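You operate a simulated robot arm through the tools that you are given. There is no shell and no other tool.

You run a simulated robot arm. Do the job below in one go: nothing can be reset, and whatever is moved stays where it is left.

JOB
Pour out the batch four pot and stand it on the grey cloth.
Fine: open the sink drain first and leave it open; pour into the basin; draw the cloth forward on to the drainer.

Only the result counts: the job must be done as asked and must still hold three seconds after the hand-in. Knocking over, shifting, dropping, spilling or breaking anything else fails it. Flat cloth is picked up by pressing the open fingertips on it (5 to 10 N) and closing them slowly along it; thin cloth reads only 2 to 8 mm in the jaws.

ROBOT AND FRAMES
A 7-joint arm with a three-finger gripper, fixed in place. Base frame: the origin is at the foot of the arm, x ahead of it, y to its left, z up; the work surface is at about z = 860. Lengths are in mm, angles in degrees, forces in N, time in s.
Its first joint turns from -166.0 to 166.0 degrees. Payload 2.69 kg.
The tool frame sits at the grasp point between the pads (the TCP): z along the fingers, y along the line on which they close. The tips reach 30 mm beyond it. Largest opening 128 mm; the body of the gripper starts 117 mm behind the TCP.
Orientation is that of the tool frame in the base frame, as a unit quaternion [x, y, z, w]. With the fingers straight down and closing along the base's y, the tool's x points along the base's -x, its y along +y and its z along -z.

CONTROLS
- The arm moves only by the tool send_rows. Its argument "motion" is text: rows parted by semicolons, each of 7 numbers parted by spaces: the shift along the tool's x, y, z in mm, then the turn, a rotation vector about the tool's x, y, z in degrees, then the gripper command, from -1 (fully open) to 1 (shut), values between in proportion. In form: tx ty tz wx wy wz gripper; .... A call has 1 to 20 rows; each row is the pose to reach, as a shift and turn from the pose commanded when the call began, along the tool's axes at that moment. Each row takes 0.2 s and may step no farther than 50 mm and 8.6 degrees from the row before; otherwise, or with a gripper value out of range, the whole call is refused. Where a pose cannot be reached the arm comes as near as it can. A force on the tool above 90 N (or 10 N above the force at the start of the call, whichever is more), or a blocked arm, ends the call early, and 0.2 s more pass. The fingers move at their own pace and stop on an object; they squeeze with about 29 N. The grip force told is the motor's: it shows also when the fingers shut on nothing. Time passes only in rows, and 0.2 s behind the last, so rows that repeat a pose let the fingers close. It gives the time, the measured TCP pose, the force on the tool (base axes), the opening and the grip force at its end, in the units of the frame above (readings bear some noise), with the torque about the TCP (base axes, N m) and any sound that the robot's microphone picked up.
- Cameras (640 x 400 px; columns grow to the right, rows downward): "scene" is fixed at [56.5, 490.8, 1622.7]; the picture's right is [0.99, -0.15, 0.00], its down [-0.13, -0.87, -0.47] and it looks along [0.07, 0.47, -0.88] (base axes); focal length 214 px, centre (320, 200). "wrist" rides on the gripper at [58, 54, -131] in the tool frame; the picture's right is [-0.68, 0.74, 0.00], its down [-0.62, -0.57, -0.55] and it looks along [-0.40, -0.37, 0.84] (tool axes); focal length 234 px, centre (320, 200). There is no depth. A picture from a camera that has moved, and an enlarged one, comes with that camera's place and axes in the base frame and with its lens. The place of the scene camera against the robot may be out by one fixed shift of up to 12 mm in any direction.
- camera(camera): a new picture of that camera. The clock stands still meanwhile.
- move_column(by): slides the trunk up (or, below 0, down) by that many mm; the arm rides with it, the base frame stays. It gives what a move gives, with no picture.
- close_up(camera, box): a new picture of the part [left, top, right, bottom] of that camera's present view, enlarged. The clock stands still meanwhile.
- close_job(): hands the job in; it is judged then, once.

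Places have to be worked out from the pictures, the camera data and where the tool is seen. Open the gripper and draw the arm clear of the work before you hand the job in, unless the task says otherwise.

The tools are called after "Request:" as name(argument=value, ...) on one line, values as JSON. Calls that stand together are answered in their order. send_rows: Moves the arm, as the interface text tells. Its arguments: {"type":"object","properties":{"motion":{"type":"string"}},"required":["motion"]} The other tools are called the same way: move_column (by) slides the trunk up or down; camera (camera) takes a picture; close_up (camera, box) takes an enlarged picture of a part of a camera's view; close_job () hands the job in.

At the start:

```text
clock: 0.0
eef_pos: [460.9, 608.5, 1223.5]
ee_rot: [0.001, 1.0, -0.001, 0.0]
force: [0.2, 0.8, -0.3]
ft_torque: [-0.04, 0.02, 0.0]
grip_width: 128.0
grip_force: 0.0
trunk travel left (down, up): [-150.0, 200.0]
```

scene: 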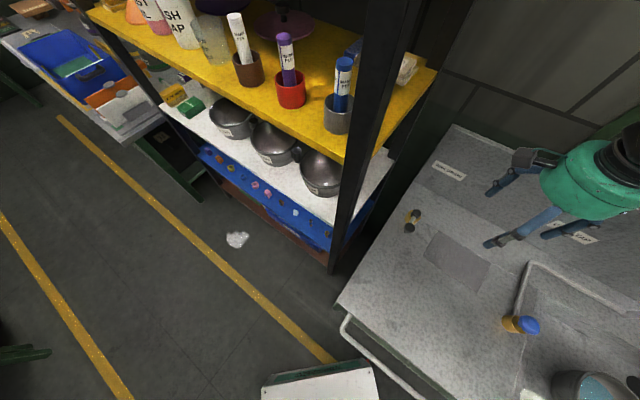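
wrist: 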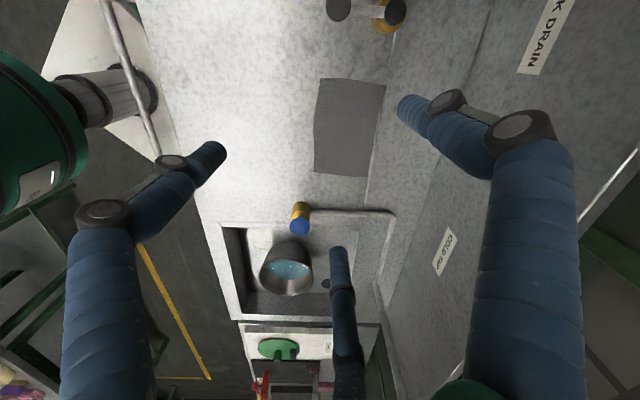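

I start by looking closer at the scene: pots on the white shelf, pot in the sink, and labels on the wall.

Request:
close_up(camera="scene", box=[180, 60, 400, 220])

Request:
close_up(camera="scene", box=[380, 120, 640, 400])

Request:
close_up(camera="wrist", box=[200, 180, 480, 400])

Request:
close_up(camera="wrist", box=[280, 0, 640, 200])

```text
2.50 times, centred on (290, 140) of scene
camera zoom: at [56.5, 490.8, 1622.7], right [0.99, -0.15, 0.0], down [-0.13, -0.87, -0.47], along [0.07, 0.47, -0.88], focal length 536 px, centre (395, 350)
```

zoom: 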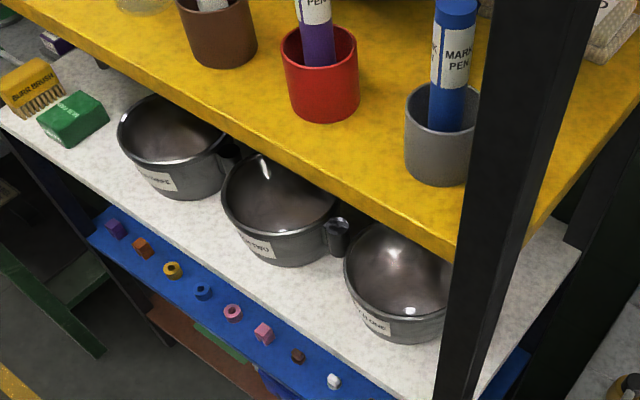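

```text
1.43 times, centred on (510, 260) of scene
camera zoom: at [56.5, 490.8, 1622.7], right [0.99, -0.15, 0.0], down [-0.13, -0.87, -0.47], along [0.07, 0.47, -0.88], focal length 306 px, centre (49, 114)
```

zoom: 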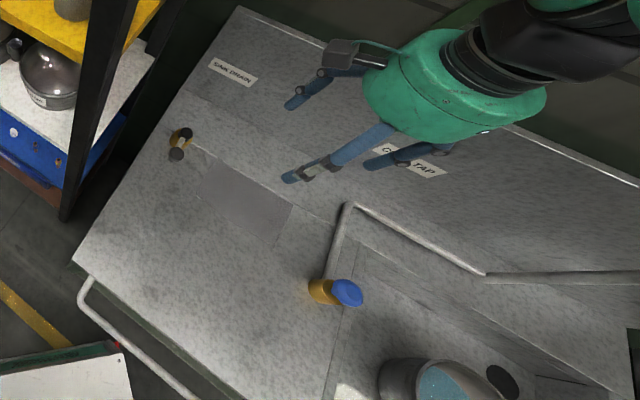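

```text
1.82 times, centred on (340, 290) of wrist
camera zoom: at [400.9, 662.8, 1353.9], right [0.68, 0.74, 0.0], down [0.62, -0.57, 0.55], along [0.4, -0.37, -0.84], focal length 426 px, centre (284, 36)
```

zoom: 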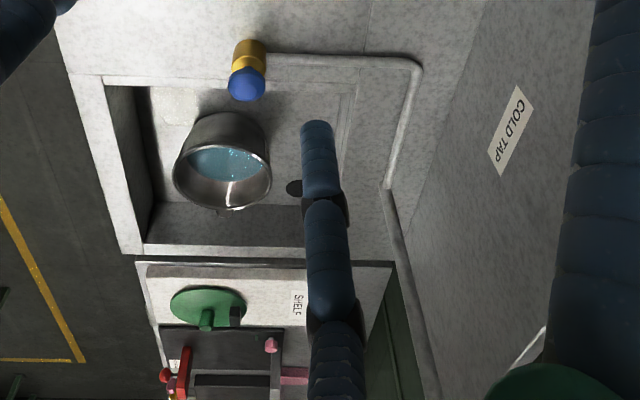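

```text
1.78 times, centred on (460, 100) of wrist
camera zoom: at [400.9, 662.8, 1353.9], right [0.68, 0.74, 0.0], down [0.62, -0.57, 0.55], along [0.4, -0.37, -0.84], focal length 416 px, centre (71, 378)
```

zoom: 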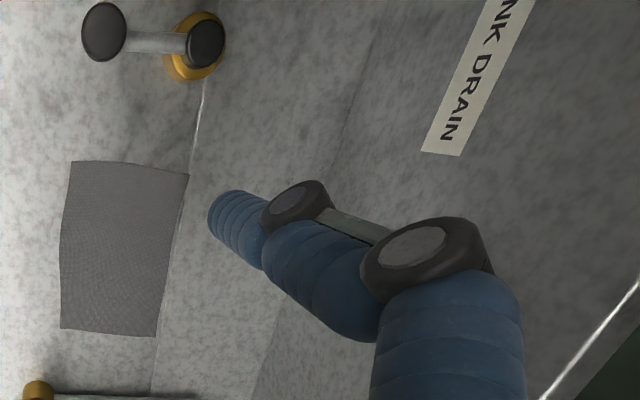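

The sink pot stands in the basin with water in it, and the drain lever with its brass base is near the SINK DRAIN label. I enlarge these details further before moving.

Request:
close_up(camera="scene", box=[380, 180, 520, 300])

Request:
close_up(camera="scene", box=[480, 280, 640, 400])

Request:
close_up(camera="wrist", box=[220, 190, 360, 310])

Request:
close_up(camera="wrist", box=[300, 0, 420, 80])

Request:
close_up(camera="scene", box=[0, 0, 180, 140])

```text
3.33 times, centred on (450, 240) of scene
camera zoom: at [56.5, 490.8, 1622.7], right [0.99, -0.15, 0.0], down [-0.13, -0.87, -0.47], along [0.07, 0.47, -0.88], focal length 715 px, centre (-113, 67)
```

zoom: 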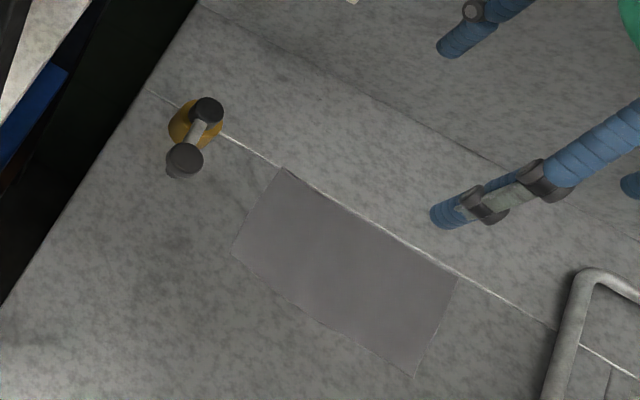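

```text
3.33 times, centred on (560, 340) of scene
camera zoom: at [56.5, 490.8, 1622.7], right [0.99, -0.15, 0.0], down [-0.13, -0.87, -0.47], along [0.07, 0.47, -0.88], focal length 715 px, centre (-480, -267)
```

zoom: 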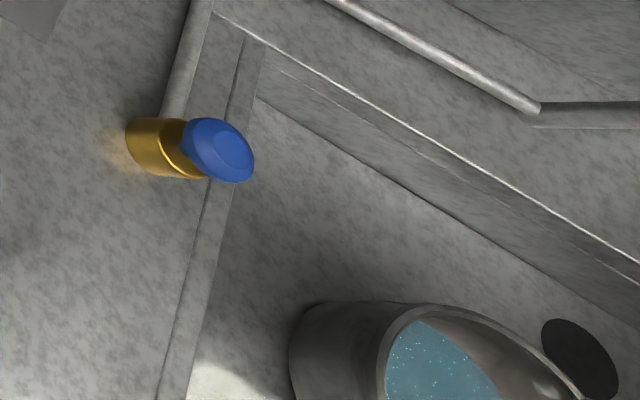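

```text
3.33 times, centred on (290, 250) of wrist
camera zoom: at [400.9, 662.8, 1353.9], right [0.68, 0.74, 0.0], down [0.62, -0.57, 0.55], along [0.4, -0.37, -0.84], focal length 781 px, centre (420, 33)
```

zoom: 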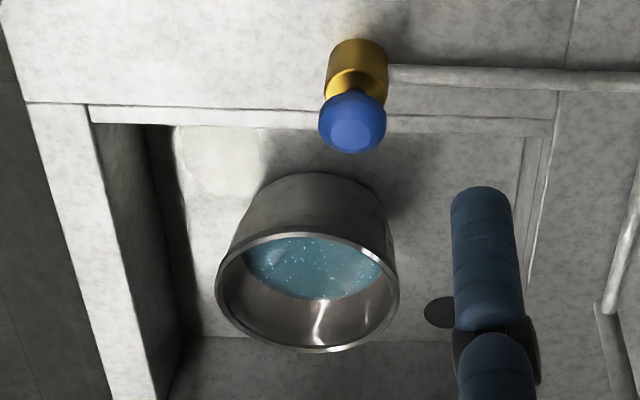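

```text
5.00 times, centred on (360, 40) of wrist
camera zoom: at [400.9, 662.8, 1353.9], right [0.68, 0.74, 0.0], down [0.62, -0.57, 0.55], along [0.4, -0.37, -0.84], focal length 1171 px, centre (120, 1000)
```

zoom: 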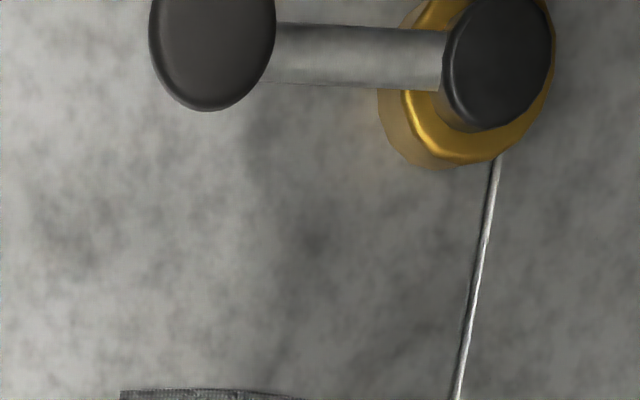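

```text
2.86 times, centred on (90, 70) of scene
camera zoom: at [56.5, 490.8, 1622.7], right [0.99, -0.15, 0.0], down [-0.13, -0.87, -0.47], along [0.07, 0.47, -0.88], focal length 613 px, centre (977, 571)
```

zoom: 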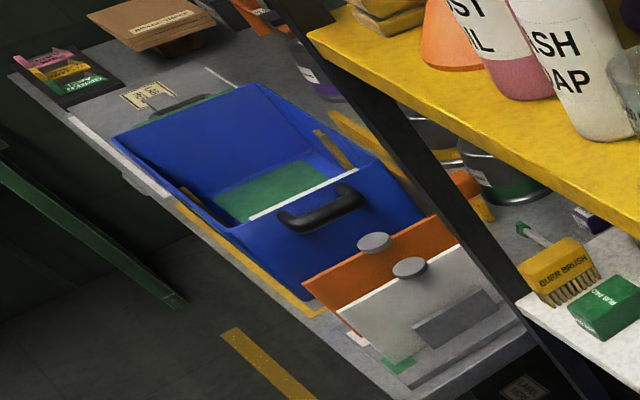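

The wrist view shows a pot in the basin, but no label or handle yet. I'll move the gripper at its present height towards the sink for a better view.

Request:
send_rows(motion="-18 -40 0 0 0 0 -1; -36 -80 0 0 0 0 -1; -54 -120 0 0 0 0 -1; -72 -160 0 0 0 0 -1; -90 -200 0 0 0 0 -1; -108 -240 0 0 0 0 -1; -126 -280 0 0 0 0 -1; -126 -280 0 0 0 0 -1")

Request:
camera(camera="wrist")

Request:
camera(camera="scene")

```text
clock: 1.8
eef_pos: [585.9, 330.2, 1223.6]
ee_rot: [0.0, 1.0, 0.0, -0.001]
force: [0.3, -0.2, 0.1]
ft_torque: [0.05, -0.05, 0.01]
grip_width: 128.0
grip_force: 0.0
trunk travel left (down, up): [-150.0, 200.0]
```

```text
taken
camera wrist: at [526.2, 383.6, 1355.1], right [0.68, 0.74, 0.0], down [0.62, -0.57, 0.55], along [0.4, -0.37, -0.84], focal length 234 px, centre (320, 200)
```

wrist: 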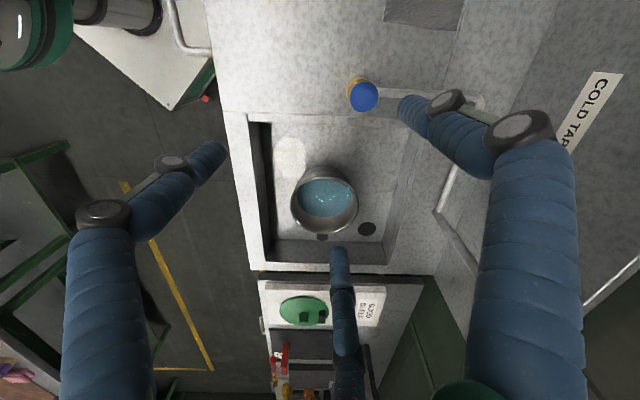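

```text
taken
```

scene: 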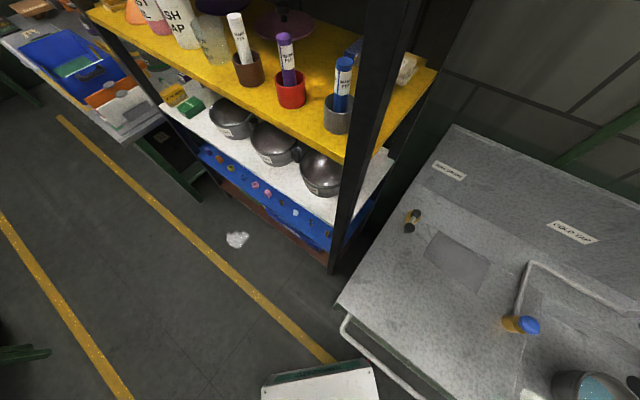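

The pot is now well in view in the basin, with the drain hole and a small dark thing beside the pot. I enlarge the basin and the left side, and look for its label.

Request:
close_up(camera="wrist", box=[220, 100, 460, 280])

Request:
close_up(camera="wrist", box=[280, 150, 400, 250])

Request:
close_up(camera="scene", box=[400, 120, 640, 300])

Request:
close_up(camera="scene", box=[200, 80, 360, 210])

```text
2.22 times, centred on (340, 190) of wrist
camera zoom: at [526.2, 383.6, 1355.1], right [0.68, 0.74, 0.0], down [0.62, -0.57, 0.55], along [0.4, -0.37, -0.84], focal length 520 px, centre (276, 222)
```

zoom: 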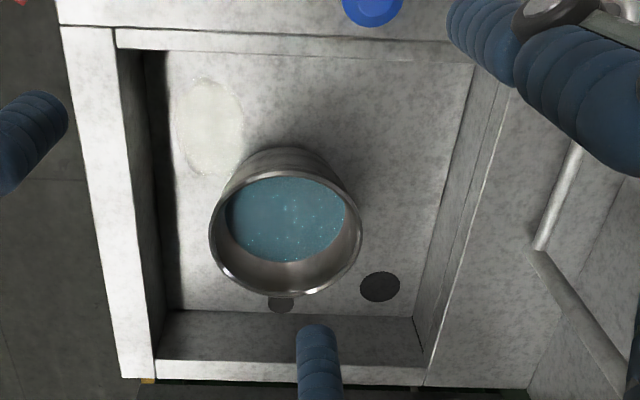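

```text
4.00 times, centred on (340, 200) of wrist
camera zoom: at [526.2, 383.6, 1355.1], right [0.68, 0.74, 0.0], down [0.62, -0.57, 0.55], along [0.4, -0.37, -0.84], focal length 937 px, centre (240, 200)
```

zoom: 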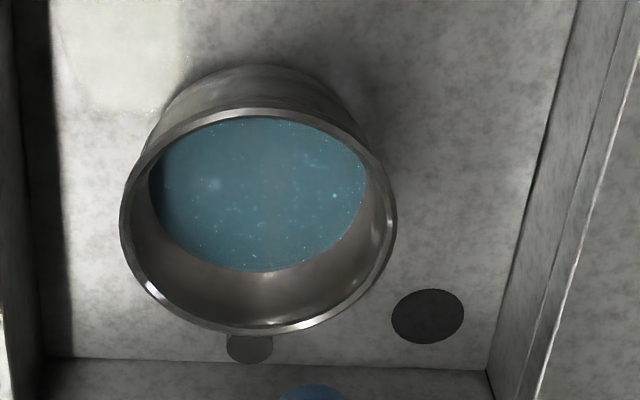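

```text
2.22 times, centred on (520, 210) of scene
camera zoom: at [56.5, 490.8, 1622.7], right [0.99, -0.15, 0.0], down [-0.13, -0.87, -0.47], along [0.07, 0.47, -0.88], focal length 477 px, centre (-124, 178)
```

zoom: 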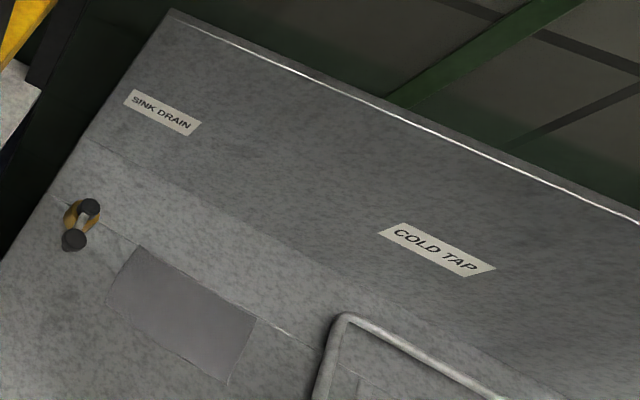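

```text
3.08 times, centred on (280, 145) of scene
camera zoom: at [56.5, 490.8, 1622.7], right [0.99, -0.15, 0.0], down [-0.13, -0.87, -0.47], along [0.07, 0.47, -0.88], focal length 660 px, centre (443, 369)
```

zoom: 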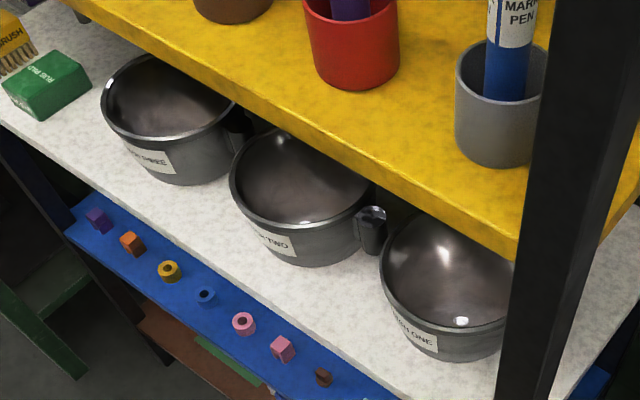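

The sink pot rim triangulates to about (781, 163, 861), its handle pointing away along the counter. Now I turn the wrist 90 degrees and move towards the lever and cloth to see the lever, the seam and the cloth from the front side.

Request:
send_rows(motion="20 30 0 0 0 -8 -1; 40 60 0 0 0 -16 -1; 60 90 0 0 0 -24 -1; 80 120 0 0 0 -32 -1; 100 150 0 0 0 -40 -1; 120 180 0 0 0 -48 -1; 140 210 0 0 0 -56 -1; 160 240 0 0 0 -64 -1; 180 270 0 0 0 -72 -1; 200 300 20 0 0 -80 -1; 215 320 60 0 0 -88 -1; 225 330 100 0 0 -90 -1; 225 330 120 0 0 -90 -1")

Request:
camera(camera="wrist")

Request:
camera(camera="scene")

```text
clock: 4.6
eef_pos: [363.8, 658.0, 1102.1]
ee_rot: [0.708, -0.707, 0.0, 0.0]
force: [-1.0, -0.2, -0.3]
ft_torque: [-0.03, 0.02, -0.02]
grip_width: 127.9
grip_force: 0.1
trunk travel left (down, up): [-150.0, 200.0]
```

```text
taken
camera wrist: at [308.4, 601.2, 1234.3], right [-0.74, 0.68, 0.0], down [0.57, 0.62, 0.55], along [0.37, 0.4, -0.84], focal length 234 px, centre (320, 200)
```

wrist: 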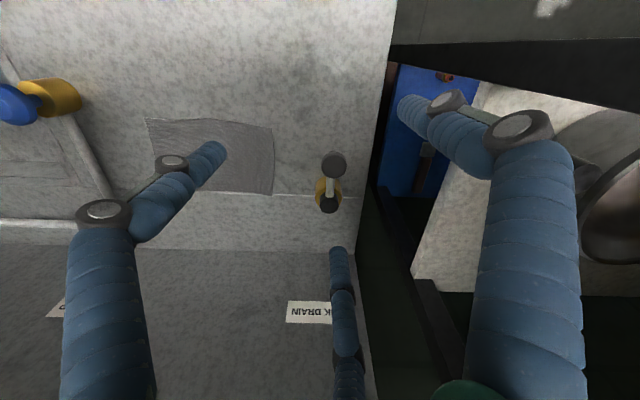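

```text
taken
```

scene: 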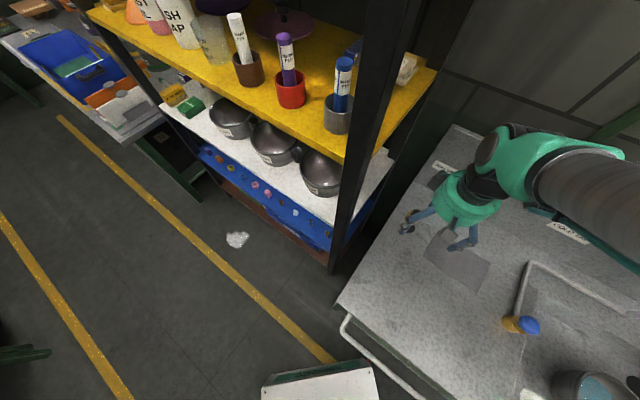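

I enlarge the lever and the cloth with its seam in this view.

Request:
close_up(camera="wrist", box=[270, 130, 390, 230])

Request:
close_up(camera="wrist", box=[120, 90, 300, 230])

Request:
close_up(camera="wrist", box=[460, 60, 640, 280])

```text
4.00 times, centred on (330, 180) of wrist
camera zoom: at [308.4, 601.2, 1234.3], right [-0.74, 0.68, 0.0], down [0.57, 0.62, 0.55], along [0.37, 0.4, -0.84], focal length 937 px, centre (280, 280)
```

zoom: 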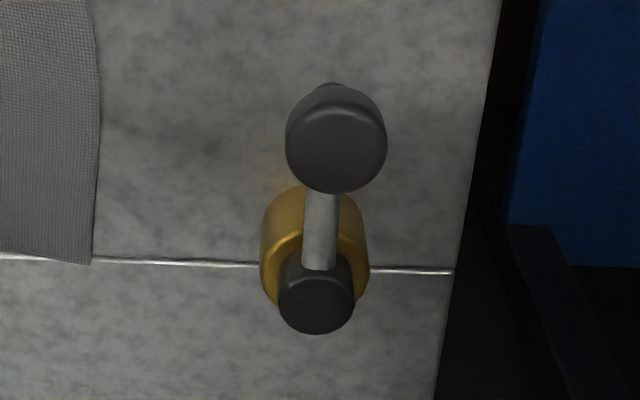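

```text
2.86 times, centred on (210, 160) of wrist
camera zoom: at [308.4, 601.2, 1234.3], right [-0.74, 0.68, 0.0], down [0.57, 0.62, 0.55], along [0.37, 0.4, -0.84], focal length 669 px, centre (634, 314)
```

zoom: 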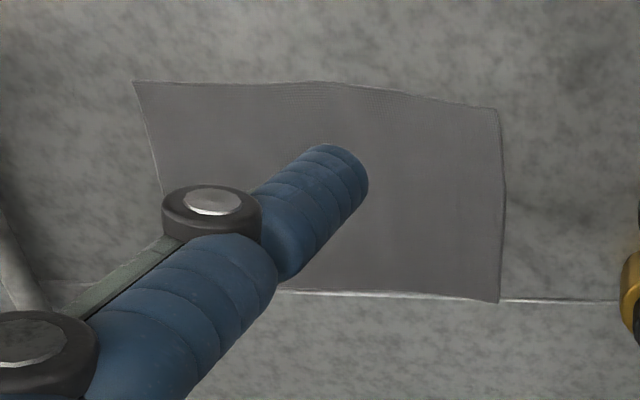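

```text
1.82 times, centred on (550, 170) of wrist
camera zoom: at [308.4, 601.2, 1234.3], right [-0.74, 0.68, 0.0], down [0.57, 0.62, 0.55], along [0.37, 0.4, -0.84], focal length 426 px, centre (-98, 254)
```

zoom: 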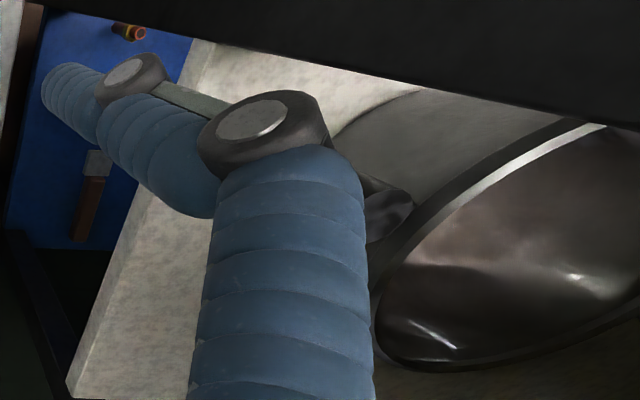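

The lever knob triangulates to about (385, 712, top 942) and its hub to (446, 772, 911), so it points straight to the front. I shut the fingers in free air to see how this gripper really closes.

Request:
send_rows(motion="0 0 0 0 0 0 1; 0 0 0 0 0 0 1; 0 0 0 0 0 0 1; 0 0 0 0 0 0 1")

Request:
camera(camera="wrist")

Request:
close_up(camera="scene", box=[380, 150, 520, 300])

```text
clock: 5.6
eef_pos: [362.9, 658.4, 1103.9]
ee_rot: [-0.707, 0.707, 0.0, 0.0]
force: [0.0, -0.2, 0.3]
ft_torque: [0.02, 0.01, -0.01]
grip_width: 2.3
grip_force: 28.9
trunk travel left (down, up): [-150.0, 200.0]
```

```text
taken
camera wrist: at [308.5, 600.7, 1234.9], right [-0.74, 0.68, 0.0], down [0.57, 0.62, 0.55], along [0.37, 0.4, -0.84], focal length 234 px, centre (320, 200)
```

wrist: 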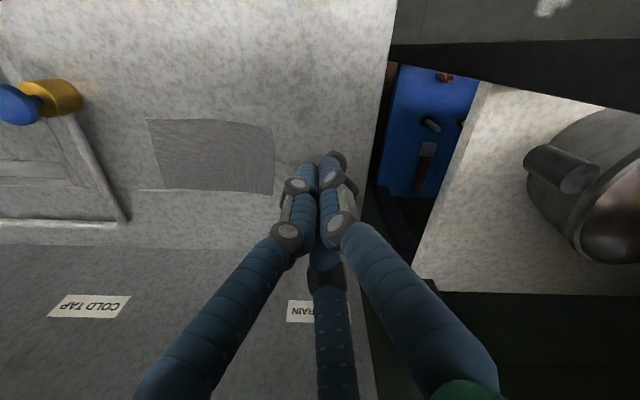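

```text
2.67 times, centred on (450, 225) of scene
camera zoom: at [56.5, 490.8, 1622.7], right [0.99, -0.15, 0.0], down [-0.13, -0.87, -0.47], along [0.07, 0.47, -0.88], focal length 572 px, centre (-27, 133)
```

zoom: 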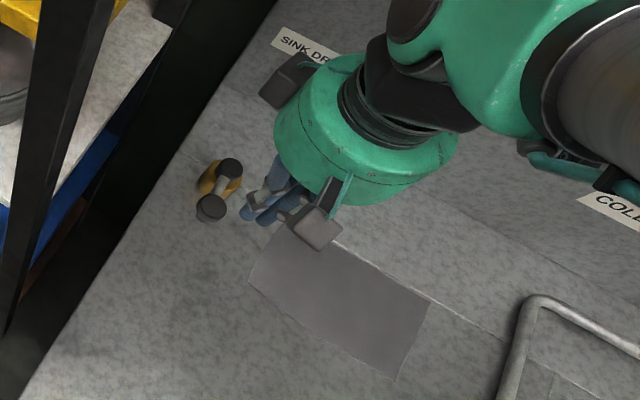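

The drawn hand has three fingers that meet in the centre. Now the shelf pot's handle is in view on the right; I enlarge it to learn the handle's shape.

Request:
close_up(camera="wrist", box=[500, 90, 640, 280])

Request:
close_up(camera="scene", box=[260, 110, 350, 200])

Request:
close_up(camera="wrist", box=[0, 60, 300, 240])

```text
2.11 times, centred on (570, 185) of wrist
camera zoom: at [308.5, 600.7, 1234.9], right [-0.74, 0.68, 0.0], down [0.57, 0.62, 0.55], along [0.37, 0.4, -0.84], focal length 493 px, centre (-206, 232)
```

zoom: 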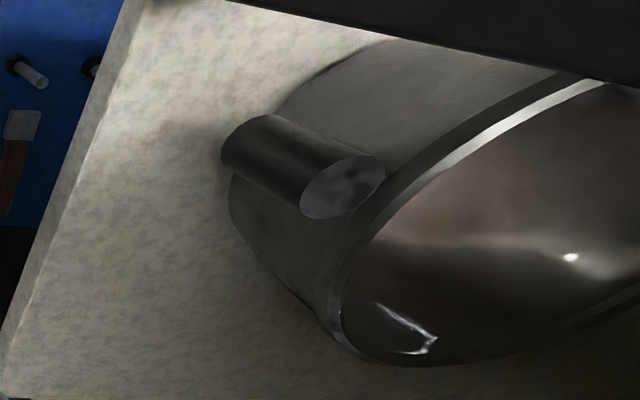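

```text
4.44 times, centred on (305, 155) of scene
camera zoom: at [56.5, 490.8, 1622.7], right [0.99, -0.15, 0.0], down [-0.13, -0.87, -0.47], along [0.07, 0.47, -0.88], focal length 953 px, centre (387, 400)
```

zoom: 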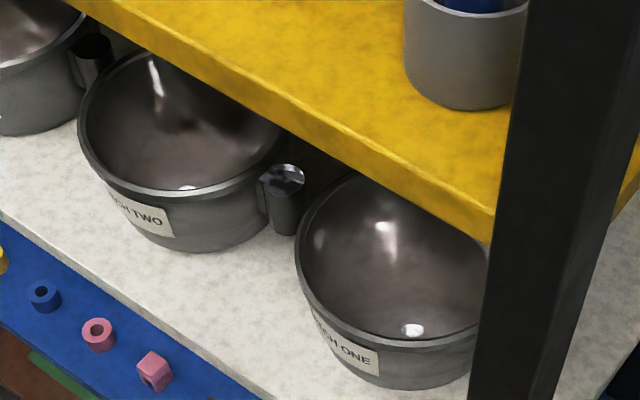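

```text
2.13 times, centred on (150, 150) of wrist
camera zoom: at [308.5, 600.7, 1234.9], right [-0.74, 0.68, 0.0], down [0.57, 0.62, 0.55], along [0.37, 0.4, -0.84], focal length 500 px, centre (683, 307)
```

zoom: 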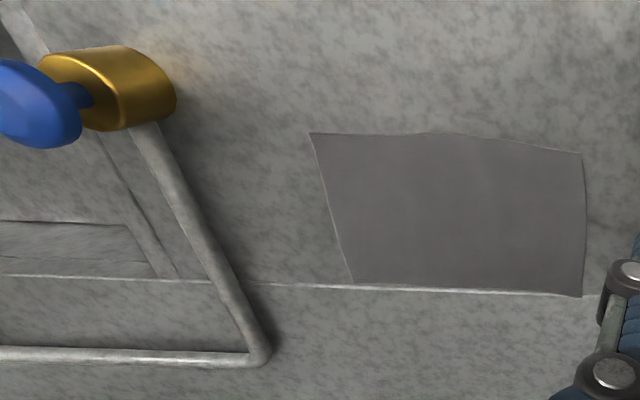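

The handle is a short upright post standing off the pot wall just under the rim. I now look closely at the counter surface to find where the drainer is.

Request:
close_up(camera="scene", box=[320, 220, 540, 400])

Request:
close_up(camera="wrist", box=[0, 0, 400, 250])

Request:
close_up(camera="scene", box=[230, 330, 400, 400])

```text
2.22 times, centred on (430, 310) of scene
camera zoom: at [56.5, 490.8, 1622.7], right [0.99, -0.15, 0.0], down [-0.13, -0.87, -0.47], along [0.07, 0.47, -0.88], focal length 477 px, centre (76, -44)
```

zoom: 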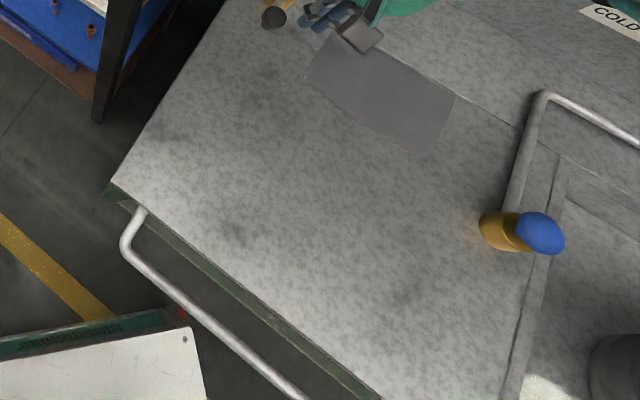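

```text
1.60 times, centred on (200, 125) of wrist
camera zoom: at [308.5, 600.7, 1234.9], right [-0.74, 0.68, 0.0], down [0.57, 0.62, 0.55], along [0.37, 0.4, -0.84], focal length 375 px, centre (512, 320)
```

zoom: 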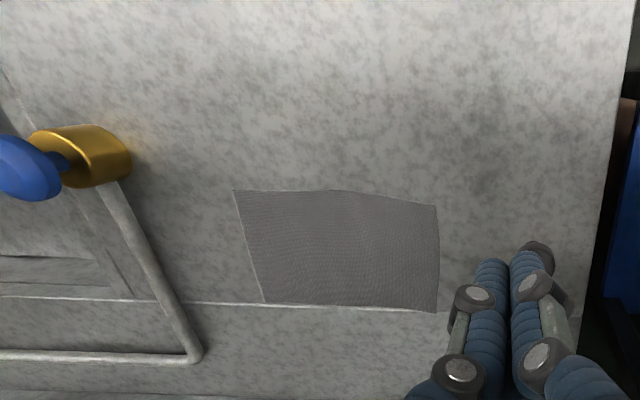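

```text
3.76 times, centred on (315, 365) of scene
camera zoom: at [56.5, 490.8, 1622.7], right [0.99, -0.15, 0.0], down [-0.13, -0.87, -0.47], along [0.07, 0.47, -0.88], focal length 807 px, centre (339, -421)
```

zoom: 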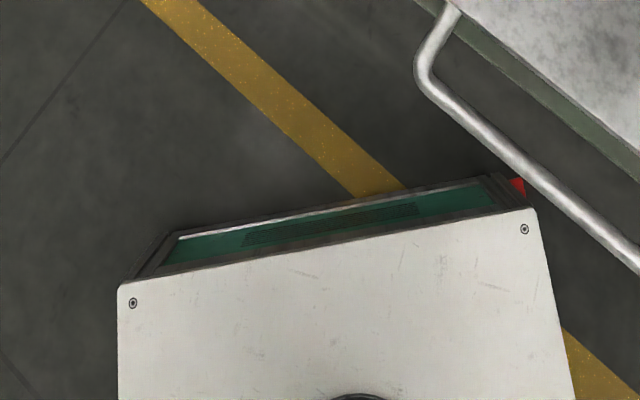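

No marked drainer is visible: it is the flat board between the front edge and the seam, left of the basin. Now I open the fingers, line them up across the lever (closing along the counter) and hover above the knob to check.

Request:
send_rows(motion="0 0 0 0 0 0 -1; -10 -4 0 0 0 8 -1; -20 -8 0 0 0 16 -1; -30 -12 0 0 0 24 -1; -40 -16 20 0 0 32 -1; -50 -20 50 0 0 40 -1; -53 -22 75 0 0 45 -1; -53 -22 75 0 0 45 -1")

Request:
camera(camera="wrist")

Request:
close_up(camera="scene", box=[380, 150, 520, 300])

```text
clock: 7.4
eef_pos: [382.9, 711.1, 1027.7]
ee_rot: [-0.382, 0.924, 0.0, 0.0]
force: [-1.2, 0.0, -0.4]
ft_torque: [-0.02, 0.02, -0.03]
grip_width: 127.9
grip_force: 0.2
trunk travel left (down, up): [-150.0, 200.0]
```

```text
taken
camera wrist: at [303.0, 708.7, 1158.8], right [-0.04, 1.0, 0.0], down [0.84, 0.03, 0.55], along [0.55, 0.02, -0.84], focal length 234 px, centre (320, 200)
```

wrist: 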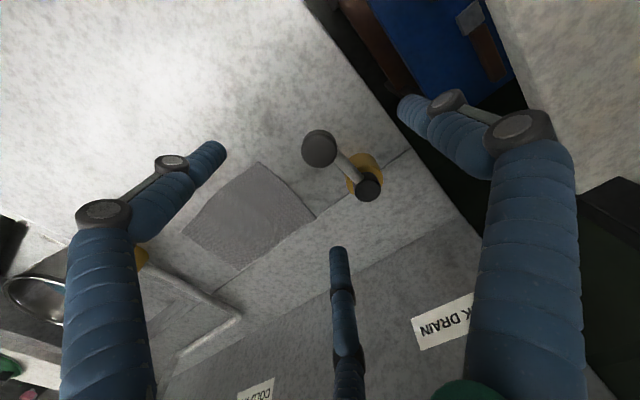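

```text
2.67 times, centred on (450, 225) of scene
camera zoom: at [56.5, 490.8, 1622.7], right [0.99, -0.15, 0.0], down [-0.13, -0.87, -0.47], along [0.07, 0.47, -0.88], focal length 572 px, centre (-27, 133)
```

zoom: 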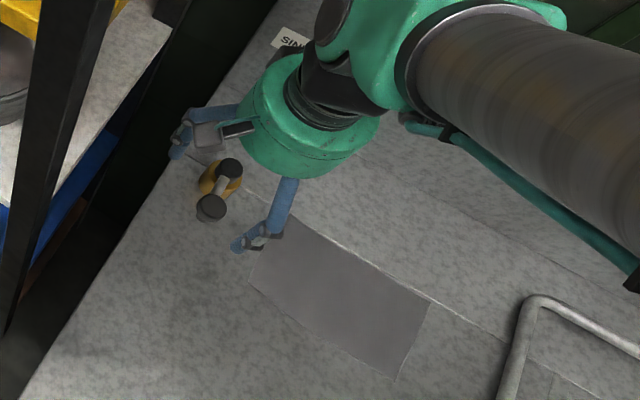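

I zoom on the knob for an accurate position before going down.

Request:
close_up(camera="wrist", box=[270, 110, 430, 220])

```text
3.64 times, centred on (350, 165) of wrist
camera zoom: at [303.0, 708.7, 1158.8], right [-0.04, 1.0, 0.0], down [0.84, 0.03, 0.55], along [0.55, 0.02, -0.84], focal length 852 px, centre (211, 327)
```

zoom: 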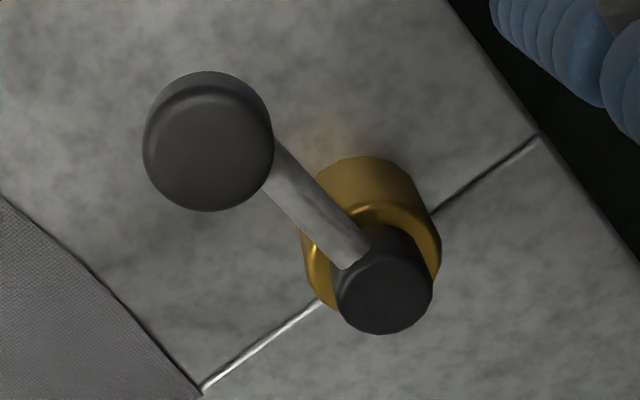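

The knob top centre is near (386, 710.5, 945), about 33 mm across. I go down so the pads straddle it and then close.

Request:
send_rows(motion="-2 -2.5 25 0 0 0 -1; -2 -2.5 50 0 0 0 -1; -2 -2.5 70 0 0 0 -1; -2 -2.5 80 0 0 0 -1; -2 -2.5 80 0 0 0 -1")

Request:
send_rows(motion="0 0 0 0 0 0 -0.2; 0 0 0 0 0 0 0.2; 0 0 0 0 0 0 0.5; 0 0 0 0 0 0 0.8; 0 0 0 0 0 0 1; 0 0 0 0 0 0 1")

Request:
camera(camera="wrist")

```text
clock: 8.6
eef_pos: [387.6, 710.7, 948.4]
ee_rot: [-0.383, 0.924, 0.0, -0.001]
force: [-0.9, -0.4, -0.2]
ft_torque: [-0.01, 0.0, 0.01]
grip_width: 128.2
grip_force: 0.1
trunk travel left (down, up): [-150.0, 200.0]
```

```text
clock: 10.0
eef_pos: [386.0, 709.6, 947.0]
ee_rot: [-0.383, 0.924, 0.0, 0.0]
force: [-5.5, -5.8, -0.6]
ft_torque: [-0.11, 0.01, -0.02]
grip_width: 31.7
grip_force: 45.2
trunk travel left (down, up): [-150.0, 200.0]
```

```text
taken
camera wrist: at [305.9, 707.2, 1078.7], right [-0.04, 1.0, 0.0], down [0.84, 0.04, 0.55], along [0.55, 0.02, -0.84], focal length 234 px, centre (320, 200)
```

wrist: 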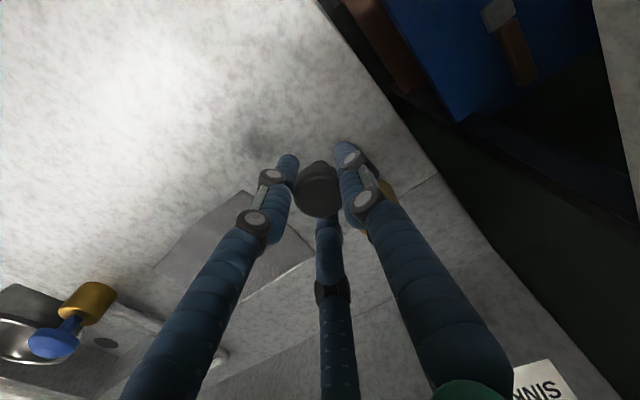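

The knob is held (31.7 mm). I try a small turn of the lever towards the basin side (knob towards the cloth) and watch the force.

Request:
send_rows(motion="-0.1 -4.6 0 0 0 -3 1; -0.5 -9.2 0 0 0 -6 1; -1.1 -13.7 0 0 0 -9 1; -1.1 -13.7 0 0 0 -9 1")

Request:
camera(camera="wrist")

```text
clock: 11.0
eef_pos: [396.9, 701.2, 946.4]
ee_rot: [-0.455, 0.891, -0.001, 0.0]
force: [-11.8, -11.5, 1.3]
ft_torque: [-0.14, 0.14, 0.32]
grip_width: 31.8
grip_force: 44.3
trunk travel left (down, up): [-150.0, 200.0]
```

```text
taken
camera wrist: at [318.1, 686.1, 1078.7], right [-0.2, 0.98, 0.0], down [0.82, 0.17, 0.55], along [0.54, 0.11, -0.84], focal length 234 px, centre (320, 200)
```

wrist: 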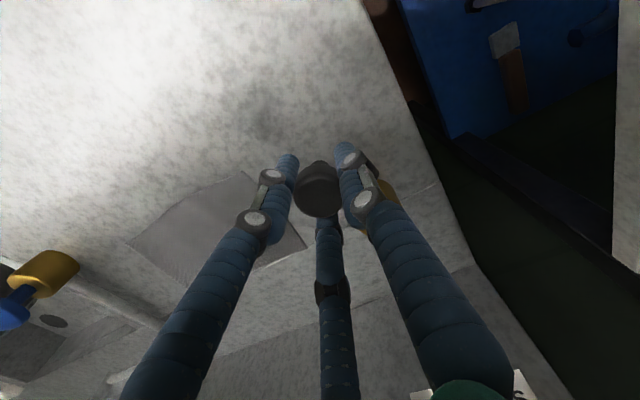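

The lever turns freely this way; there is only a radial push outward of about 16 N, so I continue with the radius slightly larger.

Request:
send_rows(motion="1.5 -3.8 0 0 0 -2.5 1; 1.7 -7.6 0 0 0 -5 1; 1.2 -11.4 0 0 0 -7.5 1; 0.7 -15.2 0 0 0 -10 1; -0.1 -19 0 0 0 -12.5 1; -1 -22.7 0 0 0 -15 1")

```text
clock: 12.4
eef_pos: [416.3, 690.9, 947.7]
ee_rot: [-0.566, 0.824, 0.0, 0.001]
force: [2.1, 10.0, -5.5]
ft_torque: [0.23, 0.03, 0.12]
grip_width: 31.9
grip_force: 44.5
trunk travel left (down, up): [-150.0, 200.0]
```

Now the radial force points inward by about 10 N, so I bring the radius back a little and keep turning.

Request:
send_rows(motion="-0.7 -3.8 0 0 0 -2.5 1; -1 -7.7 0 0 0 -5 1; -1.4 -11.5 0 0 0 -7.5 1; -2 -15.3 0 0 0 -10 1; -2.8 -19 0 0 0 -12.5 1; -3.7 -22.8 0 0 0 -15 1; -4.8 -26.4 0 0 0 -17.5 1; -6 -30.1 0 0 0 -20 1")

Request:
camera(camera="scene")

```text
clock: 14.2
eef_pos: [445.3, 685.9, 948.4]
ee_rot: [-0.701, 0.713, 0.0, 0.0]
force: [-3.4, 12.3, 2.6]
ft_torque: [-0.26, 0.29, 0.25]
grip_width: 31.8
grip_force: 45.1
trunk travel left (down, up): [-150.0, 200.0]
```

```text
taken
```

scene: 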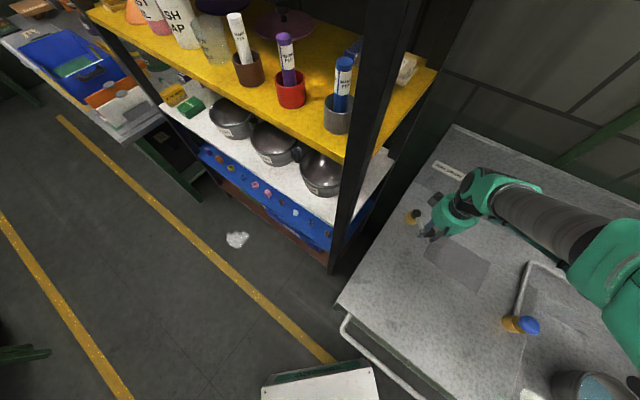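

The lever has turned 44 degrees and still goes freely. I continue, taking another 1 mm off the radius.

Request:
send_rows(motion="-1 -3.8 0 0 0 -2.5 1; -1.3 -7.6 0 0 0 -5 1; -1.7 -11.4 0 0 0 -7.5 1; -2.4 -15.2 0 0 0 -10 1; -3.2 -18.8 0 0 0 -12.5 1; -4.1 -22.5 0 0 0 -15 1; -5.2 -26.1 0 0 0 -17.5 1; -6.5 -29.8 0 0 0 -20 1")

```text
clock: 16.0
eef_pos: [475.8, 691.7, 947.1]
ee_rot: [0.814, -0.581, 0.001, 0.0]
force: [-9.1, 10.1, 9.2]
ft_torque: [-0.08, 0.2, 0.43]
grip_width: 31.8
grip_force: 44.8
trunk travel left (down, up): [-150.0, 200.0]
```

At 64 degrees the radial force is still about 12 N inward and 9 N upward; I correct both a little and go on to about 84 degrees.

Request:
send_rows(motion="-1.2 -3.7 -0.3 0 0 -2.5 1; -1.5 -7.5 -0.5 0 0 -5 1; -1.9 -11.3 -0.5 0 0 -7.5 1; -2.6 -15 -0.5 0 0 -10 1; -3.4 -18.6 -0.5 0 0 -12.5 1; -4.3 -22.3 -0.5 0 0 -15 1; -5.4 -25.9 -0.5 0 0 -17.5 1; -6.7 -29.5 -0.5 0 0 -20 1")

Request:
camera(camera="wrist")

```text
clock: 17.3
eef_pos: [482.0, 696.3, 948.6]
ee_rot: [0.875, -0.484, -0.002, 0.007]
force: [-35.6, -27.6, 32.1]
ft_torque: [0.78, 0.96, -0.23]
grip_width: 34.0
grip_force: 44.9
trunk travel left (down, up): [-150.0, 200.0]
stopped in row 6: the force on the tool passed its limit at 94 N (the readings are from after the stop); the commanded pose is now the measured one
```

```text
taken
camera wrist: at [468.5, 619.6, 1080.0], right [-0.98, 0.18, 0.01], down [0.16, 0.83, 0.54], along [0.09, 0.53, -0.84], focal length 234 px, centre (320, 200)
```

wrist: 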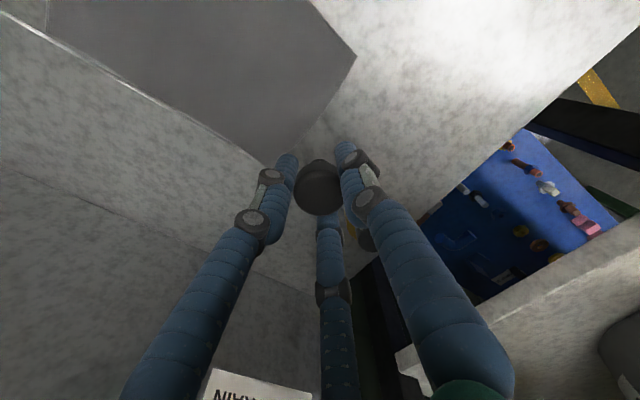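

The lever came to a hard stop at about 70 degrees, with the tool force limit ending the move; that looks like the end of its travel. I open the fingers, rise, and look at the lever and drain.

Request:
send_rows(motion="0 2 0 0 0 0 1; 0 3 0 0 0 0 0.4; 0 3 0 0 0 0 0; 0 3 0 0 0 0 -0.5; 0 3 0 0 0 0 -1; 0 3 0 0 0 0 -1; 0 3 -40 0 0 0 -1; 0 3 -80 0 0 0 -1; 0 3 -120 0 0 0 -1; 0 3 -120 0 0 0 -1")

Request:
camera(camera="wrist")

Request:
camera(camera="scene")

Request:
close_up(camera="scene", box=[540, 300, 640, 400])

```text
clock: 19.5
eef_pos: [485.6, 698.5, 1063.5]
ee_rot: [0.875, -0.485, -0.001, 0.006]
force: [-0.2, -1.1, 0.3]
ft_torque: [0.0, -0.02, -0.04]
grip_width: 127.8
grip_force: 0.1
trunk travel left (down, up): [-150.0, 200.0]
```

```text
taken
camera wrist: at [471.0, 622.1, 1195.8], right [-0.98, 0.18, 0.01], down [0.16, 0.83, 0.54], along [0.09, 0.53, -0.84], focal length 234 px, centre (320, 200)
```

wrist: 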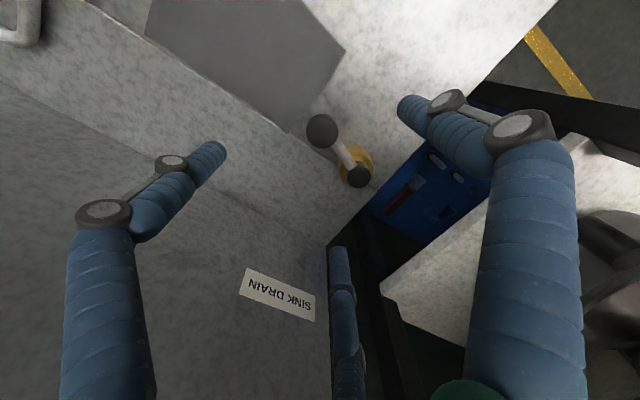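

```text
taken
```

scene: 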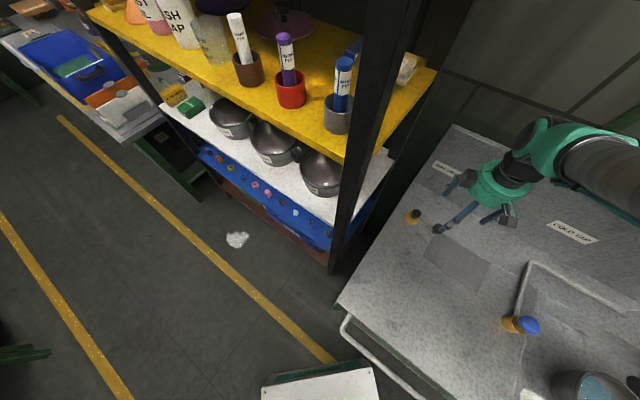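

```text
4.00 times, centred on (590, 350) of scene
camera zoom: at [56.5, 490.8, 1622.7], right [0.99, -0.15, 0.0], down [-0.13, -0.87, -0.47], along [0.07, 0.47, -0.88], focal length 858 px, centre (-760, -400)
```

zoom: 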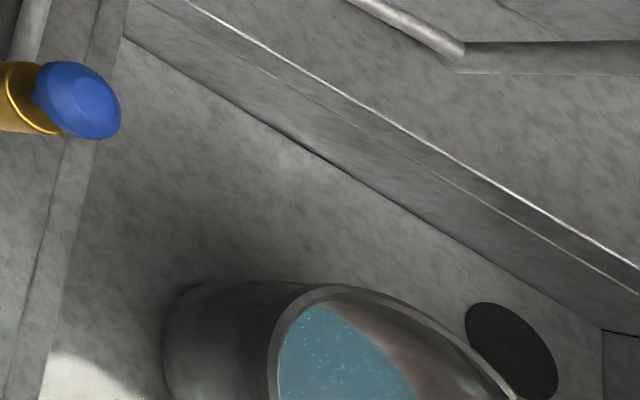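

The lever stays turned at its stop (about 69 degrees), so I take the drain as open. Next I go over the front-middle of the cloth, turning the fingers so that they close along its front edge.

Request:
send_rows(motion="13 4.5 0 0 0 8 -1; 27 9 0 0 0 16 -1; 41 14 0 0 0 24 -1; 55 19 0 0 0 32 -1; 69 24 0 0 0 40 -1; 83 29 0 0 0 48 -1; 97 34 0 0 0 56 -1; 110 39 0 0 0 64 -1; 122 43 0 0 0 72 -1; 129 44.5 0 0 0 77 -1; 129 44.5 0 0 0 77 -1")

Request:
camera(camera="wrist")

```text
clock: 21.9
eef_pos: [516.9, 565.5, 1064.9]
ee_rot: [-0.382, 0.924, -0.004, -0.006]
force: [0.1, -0.3, -0.5]
ft_torque: [0.01, 0.01, 0.01]
grip_width: 127.8
grip_force: 0.2
trunk travel left (down, up): [-150.0, 200.0]
```

```text
taken
camera wrist: at [437.7, 563.7, 1196.2], right [-0.04, 1.0, -0.01], down [0.84, 0.04, 0.54], along [0.54, 0.01, -0.84], focal length 234 px, centre (320, 200)
```

wrist: 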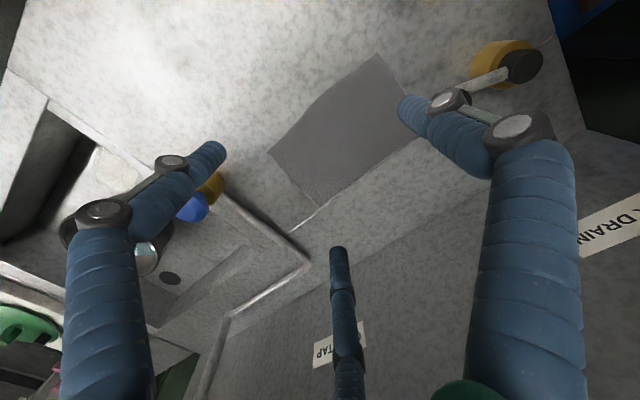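

The cloth's front edge middle is near u −35, v 750 (counter axes), and the tool is just inside it. I straighten the small tool tilt, part close the fingers to about 50 mm and come down to 10 mm above contact.

Request:
send_rows(motion="-0.5 0.1 40 -0.16 -0.81 0 -0.5; -1.1 0.2 80 -0.16 -0.81 0 0; -1.7 0.3 120 -0.16 -0.81 0 0.22; -2.2 0.4 155 -0.16 -0.81 0 0.22; -2.3 0.5 160 -0.16 -0.81 0 0.22; -2.3 0.5 160 -0.16 -0.81 0 0.22")

Request:
camera(camera="wrist")

```text
clock: 23.3
eef_pos: [516.1, 564.1, 904.2]
ee_rot: [-0.382, 0.924, 0.0, -0.001]
force: [-0.3, 0.5, 0.1]
ft_torque: [-0.03, 0.01, 0.01]
grip_width: 49.9
grip_force: 0.1
trunk travel left (down, up): [-150.0, 200.0]
```

```text
taken
camera wrist: at [435.8, 561.4, 1035.0], right [-0.04, 1.0, 0.0], down [0.84, 0.04, 0.55], along [0.55, 0.03, -0.84], focal length 234 px, centre (320, 200)
```

wrist: 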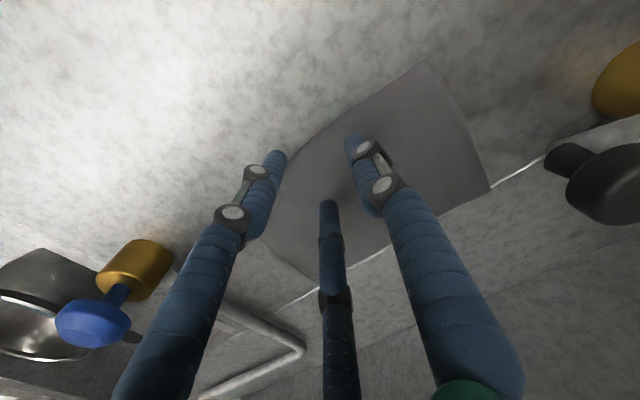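

One drawn fingertip would come down just off the front edge, so I shift 20 mm further onto the cloth and then go down gently.

Request:
send_rows(motion="-10 0 0 0 0 0 0.22; -20 0 0 0 0 0 0.22; -20 0 5 0 0 0 0.22; -20 0 9 0 0 0 0.22; -20 0 9 0 0 0 0.22")

Request:
send_rows(motion="0 0 1 0 0 0 0.22; 0 0 2 0 0 0 0.22; 0 0 2 0 0 0 0.22")

```text
clock: 24.5
eef_pos: [530.5, 580.1, 896.1]
ee_rot: [-0.383, 0.924, 0.001, -0.001]
force: [-0.6, -0.5, 0.4]
ft_torque: [0.0, -0.01, 0.0]
grip_width: 50.2
grip_force: 0.1
trunk travel left (down, up): [-150.0, 200.0]
```

```text
clock: 25.3
eef_pos: [530.5, 579.5, 893.9]
ee_rot: [-0.383, 0.924, 0.0, -0.001]
force: [0.0, 0.6, -0.1]
ft_torque: [-0.01, -0.04, 0.02]
grip_width: 49.8
grip_force: 0.1
trunk travel left (down, up): [-150.0, 200.0]
```

No contact yet; I continue down by a millimetre or so at a time.

Request:
send_rows(motion="0 0 0.7 0 0 0 0.22; 0 0 1.4 0 0 0 0.22; 0 0 1.4 0 0 0 0.22")

Request:
send_rows(motion="0 0 0.5 0 0 0 0.22; 0 0 1 0 0 0 0.22; 0 0 1 0 0 0 0.22")

```text
clock: 26.1
eef_pos: [531.0, 578.6, 892.2]
ee_rot: [-0.383, 0.924, 0.001, -0.001]
force: [-0.1, -0.4, -0.1]
ft_torque: [0.02, 0.0, -0.01]
grip_width: 49.6
grip_force: 0.1
trunk travel left (down, up): [-150.0, 200.0]
```

```text
clock: 26.9
eef_pos: [531.7, 578.4, 890.8]
ee_rot: [-0.383, 0.924, 0.001, 0.0]
force: [-0.4, 0.3, 0.3]
ft_torque: [0.01, -0.04, -0.01]
grip_width: 50.0
grip_force: 0.1
trunk travel left (down, up): [-150.0, 200.0]
```

Still in free air at TCP 890.8; I keep stepping down gently.

Request:
send_rows(motion="0 0 0.4 0 0 0 0.22; 0 0 0.8 0 0 0 0.22; 0 0 0.8 0 0 0 0.22")

Request:
send_rows(motion="0 0 0.3 0 0 0 0.22; 0 0 0.6 0 0 0 0.22; 0 0 0.6 0 0 0 0.22")

```text
clock: 27.7
eef_pos: [530.9, 578.6, 890.5]
ee_rot: [-0.382, 0.924, 0.001, 0.001]
force: [1.2, -0.5, 6.0]
ft_torque: [-0.22, -0.01, 0.05]
grip_width: 50.4
grip_force: 0.7
trunk travel left (down, up): [-150.0, 200.0]
```

```text
clock: 28.5
eef_pos: [530.2, 579.7, 891.6]
ee_rot: [-0.383, 0.924, 0.002, 0.001]
force: [0.6, -0.3, 14.9]
ft_torque: [-0.51, 0.08, 0.02]
grip_width: 50.3
grip_force: 0.4
trunk travel left (down, up): [-150.0, 200.0]
```

Contact is made at 15 N, a bit strong; I ease back 0.4 mm and close the fingers slowly along the cloth.

Request:
send_rows(motion="0 0 -0.4 0 0 0 0.22; 0 0 -0.4 0 0 0 0.28; 0 0 -0.4 0 0 0 0.34; 0 0 -0.4 0 0 0 0.4; 0 0 -0.4 0 0 0 0.46; 0 0 -0.4 0 0 0 0.52")

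Request:
camera(camera="wrist")

```text
clock: 29.9
eef_pos: [530.5, 578.8, 891.2]
ee_rot: [-0.382, 0.924, 0.002, 0.001]
force: [-1.3, 0.4, 12.3]
ft_torque: [-0.24, 0.06, -0.05]
grip_width: 29.2
grip_force: 0.1
trunk travel left (down, up): [-150.0, 200.0]
```

```text
taken
camera wrist: at [450.3, 575.9, 1022.0], right [-0.04, 1.0, 0.0], down [0.84, 0.03, 0.55], along [0.55, 0.03, -0.84], focal length 234 px, centre (320, 200)
```

wrist: 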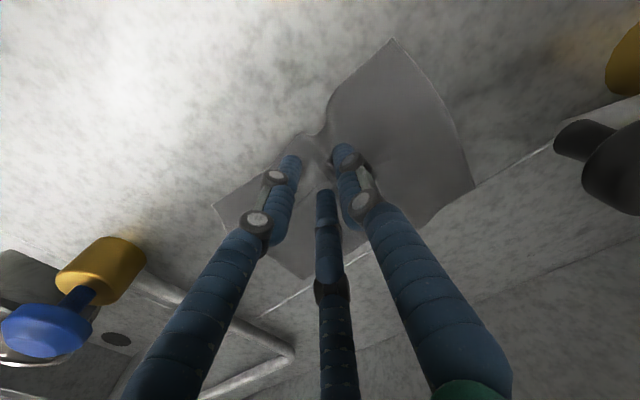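

The cloth is gathering between the fingers as wanted. I keep closing slowly.

Request:
send_rows(motion="0 0 -0.2 0 0 0 0.58; 0 0 -0.2 0 0 0 0.64; 0 0 -0.2 0 0 0 0.7; 0 0 -0.2 0 0 0 0.76; 0 0 -0.2 0 0 0 0.82; 0 0 -0.2 0 0 0 0.88; 0 0 -0.2 0 0 0 0.94; 0 0 -0.2 0 0 0 1; 0 0 -0.2 0 0 0 1; 0 0 -0.2 0 0 0 1")

Request:
camera(camera="wrist")

```text
clock: 32.1
eef_pos: [530.2, 580.6, 889.8]
ee_rot: [-0.383, 0.924, 0.001, -0.001]
force: [0.1, 0.1, -2.5]
ft_torque: [-0.02, 0.03, 0.01]
grip_width: 6.6
grip_force: 31.1
trunk travel left (down, up): [-150.0, 200.0]
```

```text
taken
camera wrist: at [450.7, 576.3, 1021.5], right [-0.04, 1.0, 0.0], down [0.84, 0.04, 0.55], along [0.55, 0.03, -0.84], focal length 234 px, centre (320, 200)
```

wrist: 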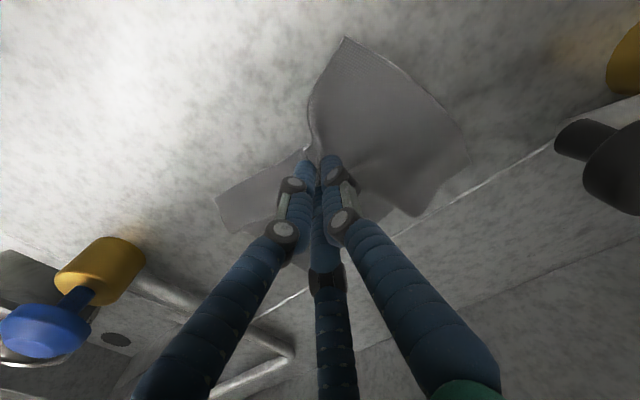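

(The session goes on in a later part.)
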